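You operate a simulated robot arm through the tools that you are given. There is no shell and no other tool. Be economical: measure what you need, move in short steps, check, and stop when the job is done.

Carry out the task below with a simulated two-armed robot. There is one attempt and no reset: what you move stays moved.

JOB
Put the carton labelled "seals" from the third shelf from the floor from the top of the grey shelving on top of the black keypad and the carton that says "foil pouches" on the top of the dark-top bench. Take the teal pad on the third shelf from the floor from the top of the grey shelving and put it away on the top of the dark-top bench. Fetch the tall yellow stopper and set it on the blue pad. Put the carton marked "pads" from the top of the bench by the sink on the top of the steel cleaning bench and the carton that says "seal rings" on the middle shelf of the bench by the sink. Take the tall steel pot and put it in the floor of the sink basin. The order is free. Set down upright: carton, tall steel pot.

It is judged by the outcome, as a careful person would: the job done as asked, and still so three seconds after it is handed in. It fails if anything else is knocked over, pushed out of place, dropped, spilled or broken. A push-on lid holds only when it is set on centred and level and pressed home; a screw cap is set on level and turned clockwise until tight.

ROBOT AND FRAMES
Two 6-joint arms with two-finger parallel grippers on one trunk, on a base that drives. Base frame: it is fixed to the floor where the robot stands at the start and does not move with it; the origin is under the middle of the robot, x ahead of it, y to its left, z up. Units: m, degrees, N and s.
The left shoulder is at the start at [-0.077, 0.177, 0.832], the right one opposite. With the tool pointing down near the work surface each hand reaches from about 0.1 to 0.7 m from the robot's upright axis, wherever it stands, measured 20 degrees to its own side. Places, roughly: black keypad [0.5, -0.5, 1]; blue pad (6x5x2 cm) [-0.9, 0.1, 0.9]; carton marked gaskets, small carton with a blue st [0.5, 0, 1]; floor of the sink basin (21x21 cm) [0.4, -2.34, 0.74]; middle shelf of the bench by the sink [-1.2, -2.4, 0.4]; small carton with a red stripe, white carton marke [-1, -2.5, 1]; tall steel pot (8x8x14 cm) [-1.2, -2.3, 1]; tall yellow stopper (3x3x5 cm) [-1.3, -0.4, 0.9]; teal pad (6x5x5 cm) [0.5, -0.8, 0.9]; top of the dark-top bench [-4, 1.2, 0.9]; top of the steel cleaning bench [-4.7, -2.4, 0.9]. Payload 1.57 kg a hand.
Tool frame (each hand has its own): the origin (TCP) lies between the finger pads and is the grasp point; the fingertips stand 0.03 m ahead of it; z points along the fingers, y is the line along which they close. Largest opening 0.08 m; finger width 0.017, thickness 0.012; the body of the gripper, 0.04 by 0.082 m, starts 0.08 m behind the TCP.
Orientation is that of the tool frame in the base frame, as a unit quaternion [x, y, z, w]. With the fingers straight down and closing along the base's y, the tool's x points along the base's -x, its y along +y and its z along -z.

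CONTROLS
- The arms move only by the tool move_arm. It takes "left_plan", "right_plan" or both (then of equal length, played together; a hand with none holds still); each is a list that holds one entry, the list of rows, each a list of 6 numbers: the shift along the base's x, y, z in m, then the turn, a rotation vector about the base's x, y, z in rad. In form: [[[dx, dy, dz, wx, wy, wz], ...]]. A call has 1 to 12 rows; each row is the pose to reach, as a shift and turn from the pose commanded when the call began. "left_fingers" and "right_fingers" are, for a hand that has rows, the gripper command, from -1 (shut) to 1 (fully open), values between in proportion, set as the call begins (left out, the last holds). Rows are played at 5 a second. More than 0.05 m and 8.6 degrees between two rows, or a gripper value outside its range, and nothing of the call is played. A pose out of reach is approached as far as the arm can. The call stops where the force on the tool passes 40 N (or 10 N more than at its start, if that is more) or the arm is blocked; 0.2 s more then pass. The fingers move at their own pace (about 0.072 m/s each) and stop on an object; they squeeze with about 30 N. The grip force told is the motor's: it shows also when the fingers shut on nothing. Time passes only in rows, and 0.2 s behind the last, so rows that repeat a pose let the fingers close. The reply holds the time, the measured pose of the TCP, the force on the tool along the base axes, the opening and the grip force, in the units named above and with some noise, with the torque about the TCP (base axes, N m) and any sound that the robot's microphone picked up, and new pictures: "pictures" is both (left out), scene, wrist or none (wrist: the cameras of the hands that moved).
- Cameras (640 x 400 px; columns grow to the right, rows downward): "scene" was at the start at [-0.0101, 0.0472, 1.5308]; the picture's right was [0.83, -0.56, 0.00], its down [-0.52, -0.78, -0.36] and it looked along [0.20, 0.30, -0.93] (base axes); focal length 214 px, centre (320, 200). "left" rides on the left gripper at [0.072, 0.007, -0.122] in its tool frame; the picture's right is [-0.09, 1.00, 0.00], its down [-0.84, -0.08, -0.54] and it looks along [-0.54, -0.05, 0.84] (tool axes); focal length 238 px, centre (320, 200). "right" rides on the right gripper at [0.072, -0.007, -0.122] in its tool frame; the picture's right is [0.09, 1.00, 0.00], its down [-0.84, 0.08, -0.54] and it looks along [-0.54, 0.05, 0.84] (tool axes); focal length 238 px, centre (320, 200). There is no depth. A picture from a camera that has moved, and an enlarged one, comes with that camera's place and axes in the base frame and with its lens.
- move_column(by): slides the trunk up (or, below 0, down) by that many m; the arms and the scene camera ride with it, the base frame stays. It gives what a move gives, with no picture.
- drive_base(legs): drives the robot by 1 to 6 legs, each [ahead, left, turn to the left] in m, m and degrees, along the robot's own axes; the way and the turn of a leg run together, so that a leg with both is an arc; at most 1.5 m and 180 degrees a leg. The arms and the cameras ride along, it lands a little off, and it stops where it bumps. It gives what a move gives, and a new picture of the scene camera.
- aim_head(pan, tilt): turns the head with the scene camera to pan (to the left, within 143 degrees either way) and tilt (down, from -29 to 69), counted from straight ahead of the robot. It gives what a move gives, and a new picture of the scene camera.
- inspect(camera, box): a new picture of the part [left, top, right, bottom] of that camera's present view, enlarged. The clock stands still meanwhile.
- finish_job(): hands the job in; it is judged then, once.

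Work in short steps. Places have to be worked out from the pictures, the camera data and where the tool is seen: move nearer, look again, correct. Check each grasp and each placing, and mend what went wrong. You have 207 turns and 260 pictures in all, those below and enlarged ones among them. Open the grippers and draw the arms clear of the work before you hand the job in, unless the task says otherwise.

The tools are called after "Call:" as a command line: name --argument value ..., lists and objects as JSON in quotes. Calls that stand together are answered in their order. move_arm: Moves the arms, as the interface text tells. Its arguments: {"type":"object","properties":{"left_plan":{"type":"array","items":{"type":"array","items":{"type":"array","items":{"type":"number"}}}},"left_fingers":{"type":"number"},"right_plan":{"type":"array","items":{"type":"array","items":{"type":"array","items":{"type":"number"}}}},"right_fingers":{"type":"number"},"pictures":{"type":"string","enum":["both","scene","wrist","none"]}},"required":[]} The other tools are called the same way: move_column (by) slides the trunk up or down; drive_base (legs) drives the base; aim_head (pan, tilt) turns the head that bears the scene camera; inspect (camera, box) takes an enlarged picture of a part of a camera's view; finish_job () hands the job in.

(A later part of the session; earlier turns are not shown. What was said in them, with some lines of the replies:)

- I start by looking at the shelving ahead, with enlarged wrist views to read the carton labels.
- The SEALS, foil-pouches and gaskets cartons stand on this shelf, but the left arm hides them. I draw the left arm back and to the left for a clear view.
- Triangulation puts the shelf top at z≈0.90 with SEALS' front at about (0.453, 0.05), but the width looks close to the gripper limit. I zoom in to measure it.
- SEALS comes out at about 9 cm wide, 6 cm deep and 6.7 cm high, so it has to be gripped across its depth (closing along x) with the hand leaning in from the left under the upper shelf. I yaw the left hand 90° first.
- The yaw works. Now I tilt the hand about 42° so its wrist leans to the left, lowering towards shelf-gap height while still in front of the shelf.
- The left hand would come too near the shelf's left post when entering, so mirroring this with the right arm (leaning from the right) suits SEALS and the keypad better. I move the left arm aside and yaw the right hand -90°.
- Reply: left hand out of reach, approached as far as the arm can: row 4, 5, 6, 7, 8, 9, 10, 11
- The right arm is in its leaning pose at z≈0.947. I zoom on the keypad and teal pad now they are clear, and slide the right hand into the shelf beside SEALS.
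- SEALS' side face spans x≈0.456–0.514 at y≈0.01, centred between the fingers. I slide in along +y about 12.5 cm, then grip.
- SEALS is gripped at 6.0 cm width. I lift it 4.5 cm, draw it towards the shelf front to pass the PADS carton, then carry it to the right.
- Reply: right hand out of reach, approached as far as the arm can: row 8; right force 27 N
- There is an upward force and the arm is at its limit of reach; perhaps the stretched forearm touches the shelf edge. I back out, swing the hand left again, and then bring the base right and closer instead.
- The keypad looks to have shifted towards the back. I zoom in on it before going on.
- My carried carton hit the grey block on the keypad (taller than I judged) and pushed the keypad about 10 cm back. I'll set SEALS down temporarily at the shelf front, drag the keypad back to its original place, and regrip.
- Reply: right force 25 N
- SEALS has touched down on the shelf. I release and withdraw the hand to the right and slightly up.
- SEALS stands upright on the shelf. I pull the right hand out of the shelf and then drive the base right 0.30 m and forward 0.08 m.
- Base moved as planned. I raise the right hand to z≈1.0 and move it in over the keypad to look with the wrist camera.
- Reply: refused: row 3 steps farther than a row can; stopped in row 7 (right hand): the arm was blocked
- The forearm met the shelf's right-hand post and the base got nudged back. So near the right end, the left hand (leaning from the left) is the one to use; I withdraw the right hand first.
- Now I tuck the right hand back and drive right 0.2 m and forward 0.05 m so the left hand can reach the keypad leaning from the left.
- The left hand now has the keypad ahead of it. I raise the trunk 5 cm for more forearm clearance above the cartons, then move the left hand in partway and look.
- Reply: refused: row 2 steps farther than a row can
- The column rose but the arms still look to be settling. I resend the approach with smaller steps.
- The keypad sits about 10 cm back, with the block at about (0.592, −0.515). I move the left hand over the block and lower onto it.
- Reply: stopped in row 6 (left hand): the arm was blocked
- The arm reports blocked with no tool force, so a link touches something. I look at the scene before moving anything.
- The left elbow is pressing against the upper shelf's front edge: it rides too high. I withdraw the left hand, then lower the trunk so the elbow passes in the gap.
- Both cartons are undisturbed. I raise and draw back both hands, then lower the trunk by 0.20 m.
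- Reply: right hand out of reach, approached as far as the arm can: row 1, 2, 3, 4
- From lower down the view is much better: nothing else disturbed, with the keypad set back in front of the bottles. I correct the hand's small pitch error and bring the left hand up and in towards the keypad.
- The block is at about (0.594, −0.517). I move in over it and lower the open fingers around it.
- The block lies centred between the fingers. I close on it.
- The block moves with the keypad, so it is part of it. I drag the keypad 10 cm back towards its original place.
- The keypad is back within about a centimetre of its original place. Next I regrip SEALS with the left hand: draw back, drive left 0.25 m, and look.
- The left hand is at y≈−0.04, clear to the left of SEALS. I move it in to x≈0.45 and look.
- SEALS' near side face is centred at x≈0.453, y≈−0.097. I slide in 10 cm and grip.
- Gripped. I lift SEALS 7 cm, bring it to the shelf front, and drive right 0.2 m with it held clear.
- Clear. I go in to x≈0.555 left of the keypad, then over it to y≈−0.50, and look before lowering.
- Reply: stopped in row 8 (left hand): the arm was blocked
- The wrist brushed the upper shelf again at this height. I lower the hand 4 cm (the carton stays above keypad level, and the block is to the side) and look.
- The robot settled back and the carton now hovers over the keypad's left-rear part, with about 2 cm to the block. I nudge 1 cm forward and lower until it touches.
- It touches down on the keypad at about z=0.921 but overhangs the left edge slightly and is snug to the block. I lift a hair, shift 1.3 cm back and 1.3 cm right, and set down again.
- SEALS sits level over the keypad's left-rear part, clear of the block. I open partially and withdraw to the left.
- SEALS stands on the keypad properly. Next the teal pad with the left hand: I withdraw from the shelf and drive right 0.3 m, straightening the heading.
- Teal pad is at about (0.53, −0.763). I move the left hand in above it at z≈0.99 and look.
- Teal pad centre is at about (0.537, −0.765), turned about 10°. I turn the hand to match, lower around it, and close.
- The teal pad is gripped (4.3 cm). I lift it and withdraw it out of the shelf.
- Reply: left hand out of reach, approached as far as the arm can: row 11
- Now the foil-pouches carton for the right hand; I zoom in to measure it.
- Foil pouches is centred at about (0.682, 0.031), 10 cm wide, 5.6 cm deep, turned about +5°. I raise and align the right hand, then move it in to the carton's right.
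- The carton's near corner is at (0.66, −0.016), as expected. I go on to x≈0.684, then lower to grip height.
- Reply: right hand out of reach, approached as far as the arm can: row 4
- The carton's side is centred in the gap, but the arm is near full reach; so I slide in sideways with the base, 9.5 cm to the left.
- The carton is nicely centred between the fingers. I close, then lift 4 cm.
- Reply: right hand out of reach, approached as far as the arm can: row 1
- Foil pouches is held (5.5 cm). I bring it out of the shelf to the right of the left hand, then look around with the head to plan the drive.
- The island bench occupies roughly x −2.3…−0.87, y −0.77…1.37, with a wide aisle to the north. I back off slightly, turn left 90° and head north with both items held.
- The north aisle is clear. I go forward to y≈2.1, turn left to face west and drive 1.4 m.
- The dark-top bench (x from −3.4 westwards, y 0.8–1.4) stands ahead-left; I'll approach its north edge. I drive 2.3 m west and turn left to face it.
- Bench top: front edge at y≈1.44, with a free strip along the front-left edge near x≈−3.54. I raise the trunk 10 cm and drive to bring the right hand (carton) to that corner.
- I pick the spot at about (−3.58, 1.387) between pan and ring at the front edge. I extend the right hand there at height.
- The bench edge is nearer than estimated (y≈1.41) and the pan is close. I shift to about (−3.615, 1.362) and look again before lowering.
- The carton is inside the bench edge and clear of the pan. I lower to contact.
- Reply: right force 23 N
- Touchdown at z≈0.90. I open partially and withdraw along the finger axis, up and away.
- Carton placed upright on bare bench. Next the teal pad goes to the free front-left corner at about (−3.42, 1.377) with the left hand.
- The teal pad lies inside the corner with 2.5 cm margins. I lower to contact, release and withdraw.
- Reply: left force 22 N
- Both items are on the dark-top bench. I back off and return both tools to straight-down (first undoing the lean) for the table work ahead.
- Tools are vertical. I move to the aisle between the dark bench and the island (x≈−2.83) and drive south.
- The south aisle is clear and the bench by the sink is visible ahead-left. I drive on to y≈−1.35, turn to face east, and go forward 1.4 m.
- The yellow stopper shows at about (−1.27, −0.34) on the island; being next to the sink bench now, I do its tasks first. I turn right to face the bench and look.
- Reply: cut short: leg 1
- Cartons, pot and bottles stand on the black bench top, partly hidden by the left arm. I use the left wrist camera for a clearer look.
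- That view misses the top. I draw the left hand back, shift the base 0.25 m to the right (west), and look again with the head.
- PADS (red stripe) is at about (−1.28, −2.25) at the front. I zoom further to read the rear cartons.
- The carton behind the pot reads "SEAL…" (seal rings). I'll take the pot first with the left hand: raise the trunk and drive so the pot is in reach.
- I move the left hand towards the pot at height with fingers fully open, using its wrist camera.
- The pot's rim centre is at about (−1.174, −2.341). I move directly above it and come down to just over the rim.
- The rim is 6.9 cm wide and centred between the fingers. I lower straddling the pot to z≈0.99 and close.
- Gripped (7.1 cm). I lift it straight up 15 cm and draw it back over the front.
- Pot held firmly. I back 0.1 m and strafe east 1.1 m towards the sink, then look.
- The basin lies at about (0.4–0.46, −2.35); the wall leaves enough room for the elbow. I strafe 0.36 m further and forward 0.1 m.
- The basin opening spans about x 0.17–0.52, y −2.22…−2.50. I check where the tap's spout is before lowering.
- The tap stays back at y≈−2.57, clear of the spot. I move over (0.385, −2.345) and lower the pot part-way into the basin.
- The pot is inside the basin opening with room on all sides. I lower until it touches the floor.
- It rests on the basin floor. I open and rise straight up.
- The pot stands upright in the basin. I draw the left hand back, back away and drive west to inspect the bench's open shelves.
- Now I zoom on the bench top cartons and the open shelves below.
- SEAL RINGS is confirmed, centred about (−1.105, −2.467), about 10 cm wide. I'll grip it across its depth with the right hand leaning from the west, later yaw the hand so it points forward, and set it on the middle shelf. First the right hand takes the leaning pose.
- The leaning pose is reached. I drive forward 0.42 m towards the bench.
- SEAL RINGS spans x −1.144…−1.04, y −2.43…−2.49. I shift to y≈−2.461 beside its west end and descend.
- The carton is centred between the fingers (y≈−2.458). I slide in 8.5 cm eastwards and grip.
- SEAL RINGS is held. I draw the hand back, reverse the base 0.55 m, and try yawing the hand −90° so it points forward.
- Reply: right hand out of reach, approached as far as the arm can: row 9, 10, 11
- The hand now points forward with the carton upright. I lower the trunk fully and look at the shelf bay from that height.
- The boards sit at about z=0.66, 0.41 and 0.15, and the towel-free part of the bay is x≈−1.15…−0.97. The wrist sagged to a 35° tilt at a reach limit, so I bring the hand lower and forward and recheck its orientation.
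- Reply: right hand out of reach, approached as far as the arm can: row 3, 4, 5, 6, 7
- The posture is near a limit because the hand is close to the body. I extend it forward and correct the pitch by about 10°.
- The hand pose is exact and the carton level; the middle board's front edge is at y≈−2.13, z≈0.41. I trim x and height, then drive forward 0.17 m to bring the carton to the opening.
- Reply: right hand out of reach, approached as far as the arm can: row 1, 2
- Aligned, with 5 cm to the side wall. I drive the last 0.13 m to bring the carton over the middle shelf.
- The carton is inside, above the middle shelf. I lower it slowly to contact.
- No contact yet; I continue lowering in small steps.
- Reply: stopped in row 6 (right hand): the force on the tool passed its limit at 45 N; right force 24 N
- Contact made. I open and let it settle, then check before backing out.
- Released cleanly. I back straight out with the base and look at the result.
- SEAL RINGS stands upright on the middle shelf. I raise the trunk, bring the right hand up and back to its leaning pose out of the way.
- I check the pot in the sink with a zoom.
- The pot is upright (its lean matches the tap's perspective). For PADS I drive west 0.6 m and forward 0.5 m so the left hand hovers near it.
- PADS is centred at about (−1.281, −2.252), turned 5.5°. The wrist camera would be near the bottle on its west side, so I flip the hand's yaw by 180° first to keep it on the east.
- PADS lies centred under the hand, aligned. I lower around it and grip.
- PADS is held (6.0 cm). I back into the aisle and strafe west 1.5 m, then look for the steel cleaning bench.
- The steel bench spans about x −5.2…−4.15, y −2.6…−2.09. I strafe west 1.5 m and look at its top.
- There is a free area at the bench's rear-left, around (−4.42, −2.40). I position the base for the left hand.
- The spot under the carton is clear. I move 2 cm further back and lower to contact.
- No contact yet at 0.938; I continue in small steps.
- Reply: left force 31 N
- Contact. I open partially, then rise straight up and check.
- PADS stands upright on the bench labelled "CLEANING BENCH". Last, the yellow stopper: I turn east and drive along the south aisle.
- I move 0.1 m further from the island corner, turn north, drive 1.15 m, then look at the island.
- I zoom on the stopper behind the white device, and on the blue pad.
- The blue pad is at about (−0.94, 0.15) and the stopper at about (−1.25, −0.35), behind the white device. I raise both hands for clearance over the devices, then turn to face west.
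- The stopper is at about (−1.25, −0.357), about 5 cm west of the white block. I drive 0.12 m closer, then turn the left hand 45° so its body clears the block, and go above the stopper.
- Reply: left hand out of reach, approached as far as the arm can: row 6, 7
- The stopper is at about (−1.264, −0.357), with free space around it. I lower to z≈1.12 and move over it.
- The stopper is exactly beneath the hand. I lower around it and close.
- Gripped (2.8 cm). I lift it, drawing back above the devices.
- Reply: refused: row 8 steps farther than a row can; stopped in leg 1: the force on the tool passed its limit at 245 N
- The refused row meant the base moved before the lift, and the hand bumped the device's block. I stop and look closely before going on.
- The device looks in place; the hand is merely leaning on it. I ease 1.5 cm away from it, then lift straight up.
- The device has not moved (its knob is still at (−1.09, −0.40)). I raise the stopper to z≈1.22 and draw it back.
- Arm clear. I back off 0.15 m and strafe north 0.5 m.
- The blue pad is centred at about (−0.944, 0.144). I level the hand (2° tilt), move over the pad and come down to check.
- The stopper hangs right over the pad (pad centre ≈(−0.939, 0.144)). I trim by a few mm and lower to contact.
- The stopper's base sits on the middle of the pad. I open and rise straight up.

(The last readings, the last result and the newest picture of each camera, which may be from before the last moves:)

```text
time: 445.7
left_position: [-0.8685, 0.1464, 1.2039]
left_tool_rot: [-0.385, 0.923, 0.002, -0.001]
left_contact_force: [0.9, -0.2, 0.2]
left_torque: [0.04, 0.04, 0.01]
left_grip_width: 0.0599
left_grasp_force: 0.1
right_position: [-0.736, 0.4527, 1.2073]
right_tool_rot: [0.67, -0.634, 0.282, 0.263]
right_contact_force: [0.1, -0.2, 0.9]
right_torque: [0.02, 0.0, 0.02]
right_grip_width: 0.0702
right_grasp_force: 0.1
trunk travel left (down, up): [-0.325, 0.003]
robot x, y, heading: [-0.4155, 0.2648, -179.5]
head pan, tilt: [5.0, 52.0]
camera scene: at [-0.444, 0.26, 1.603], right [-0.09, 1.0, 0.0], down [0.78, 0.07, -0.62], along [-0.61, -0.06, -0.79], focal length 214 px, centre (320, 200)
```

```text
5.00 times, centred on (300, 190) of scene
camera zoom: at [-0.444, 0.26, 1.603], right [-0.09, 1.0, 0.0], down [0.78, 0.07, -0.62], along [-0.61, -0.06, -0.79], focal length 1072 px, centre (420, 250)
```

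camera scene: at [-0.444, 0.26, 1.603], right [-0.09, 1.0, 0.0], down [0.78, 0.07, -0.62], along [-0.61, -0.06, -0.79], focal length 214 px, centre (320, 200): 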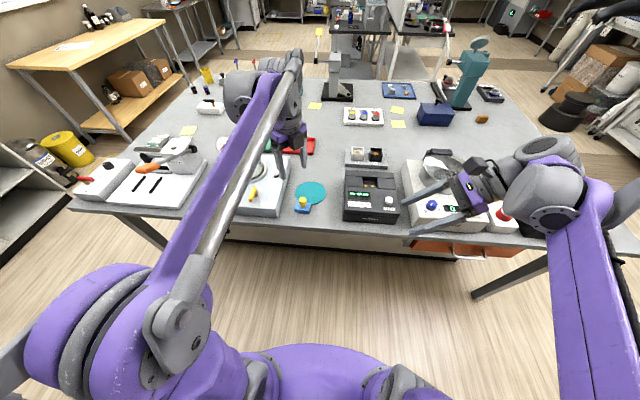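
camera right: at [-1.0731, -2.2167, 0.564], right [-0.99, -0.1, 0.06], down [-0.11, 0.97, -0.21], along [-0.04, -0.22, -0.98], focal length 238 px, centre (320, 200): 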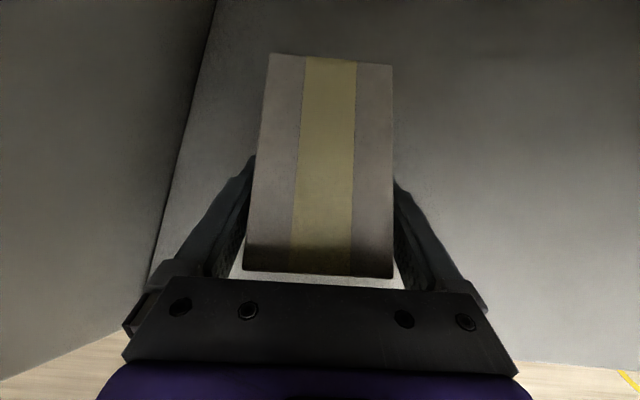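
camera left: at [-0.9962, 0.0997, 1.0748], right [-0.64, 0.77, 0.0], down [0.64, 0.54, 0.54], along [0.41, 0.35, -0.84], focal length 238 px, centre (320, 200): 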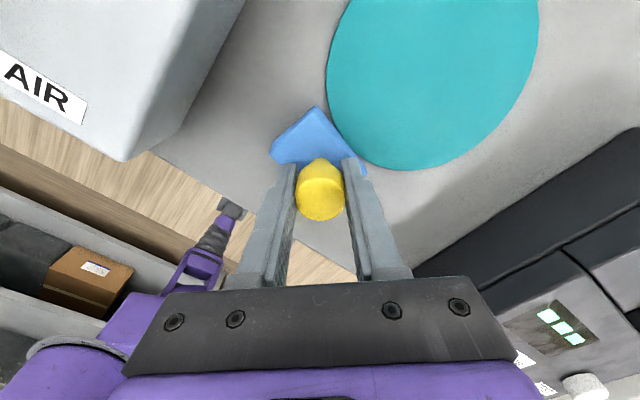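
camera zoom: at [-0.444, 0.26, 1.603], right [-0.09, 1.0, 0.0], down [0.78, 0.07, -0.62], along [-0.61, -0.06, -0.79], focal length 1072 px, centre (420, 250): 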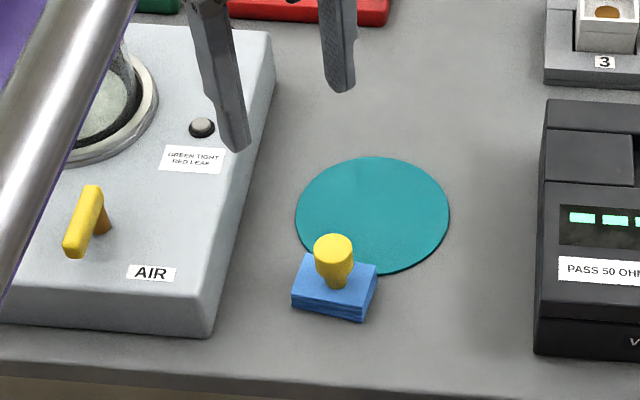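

The stopper stands on the blue pad. A last check: back off to draw the arms clear, and zoom on the island's far side and grey shelf.

Call:
drive_base --legs '[[-0.15, 0, 0]]'

Call:
inspect --camera "scene" --box '[60, 40, 340, 230]'

Call:
aim_head --pan 140 --tilt 30

```text
time: 447.1
left_position: [-0.723, 0.147, 1.2025]
left_tool_rot: [-0.385, 0.923, 0.001, 0.0]
left_contact_force: [0.1, -0.9, 0.0]
left_torque: [-0.01, -0.01, 0.03]
left_grip_width: 0.0601
left_grasp_force: 0.1
right_position: [-0.5904, 0.4525, 1.207]
right_tool_rot: [0.669, -0.636, 0.281, 0.262]
right_contact_force: [-0.4, 0.2, -0.5]
right_torque: [-0.01, 0.05, -0.04]
right_grip_width: 0.0704
right_grasp_force: 0.1
trunk travel left (down, up): [-0.325, 0.003]
robot x, y, heading: [-0.262, 0.2652, -179.5]
head pan, tilt: [5.0, 52.0]
camera scene: at [-0.2977, 0.2611, 1.6033], right [-0.09, 1.0, 0.0], down [0.79, 0.07, -0.61], along [-0.61, -0.06, -0.79], focal length 214 px, centre (320, 200)
```

scene: 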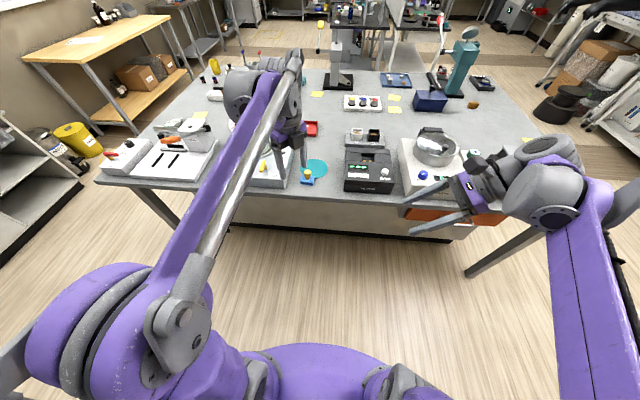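

```text
2.11 times, centred on (200, 135) of scene
camera zoom: at [-0.2977, 0.2611, 1.6033], right [-0.09, 1.0, 0.0], down [0.79, 0.07, -0.61], along [-0.61, -0.06, -0.79], focal length 452 px, centre (573, 337)
```

zoom: 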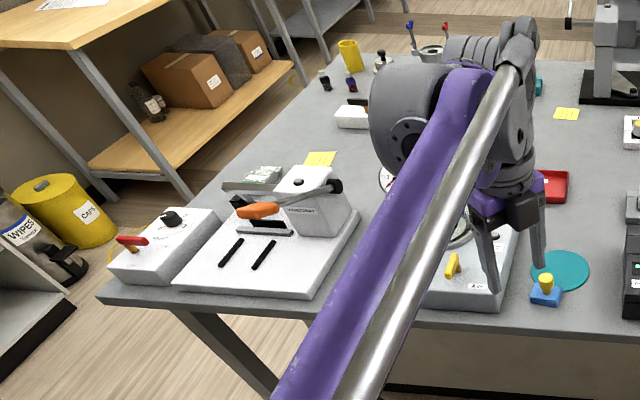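

```text
time: 449.2
left_position: [-0.7203, 0.1467, 1.204]
left_tool_rot: [-0.385, 0.923, 0.002, 0.001]
left_contact_force: [0.0, -0.4, 0.4]
left_torque: [-0.05, -0.01, -0.01]
left_grip_width: 0.06
left_grasp_force: 0.1
right_position: [-0.5875, 0.4541, 1.2071]
right_tool_rot: [0.669, -0.635, 0.282, 0.262]
right_contact_force: [0.3, -0.5, 0.0]
right_torque: [-0.03, -0.03, -0.01]
right_grip_width: 0.0699
right_grasp_force: 0.0
trunk travel left (down, up): [-0.325, 0.003]
robot x, y, heading: [-0.2635, 0.2719, -179.7]
head pan, tilt: [140.0, 30.0]
camera scene: at [-0.1517, 0.2103, 1.6352], right [-0.64, -0.77, 0.0], down [-0.38, 0.32, -0.87], along [0.67, -0.55, -0.5], focal length 214 px, centre (320, 200)
```

scene: 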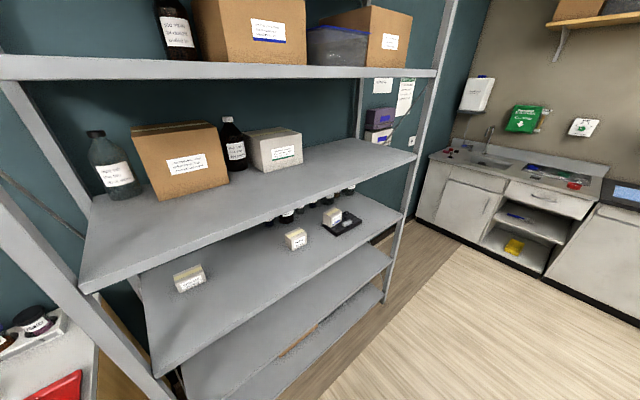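

All seven placements check out and nothing else looks disturbed; the grippers are open and the arms clear. I hand the job in.

Call:
finish_job

```text
The job is handed in.
```

The job is handed in: every item is where it was asked for, and each looked right in my last view of it.

Three contacts happened along the way:
- **Keypad:** I pushed the black keypad about 10 cm back while carrying "seals". I dragged it back to within about 1.5 cm of where it started.
- **White device:** the left hand hit the white device beside the yellow stopper hard (245 N). The device did not move.
- **Arms against the grey shelving:** the arms pressed on its post and upper shelf a few times. Nothing there looked disturbed in the last view.
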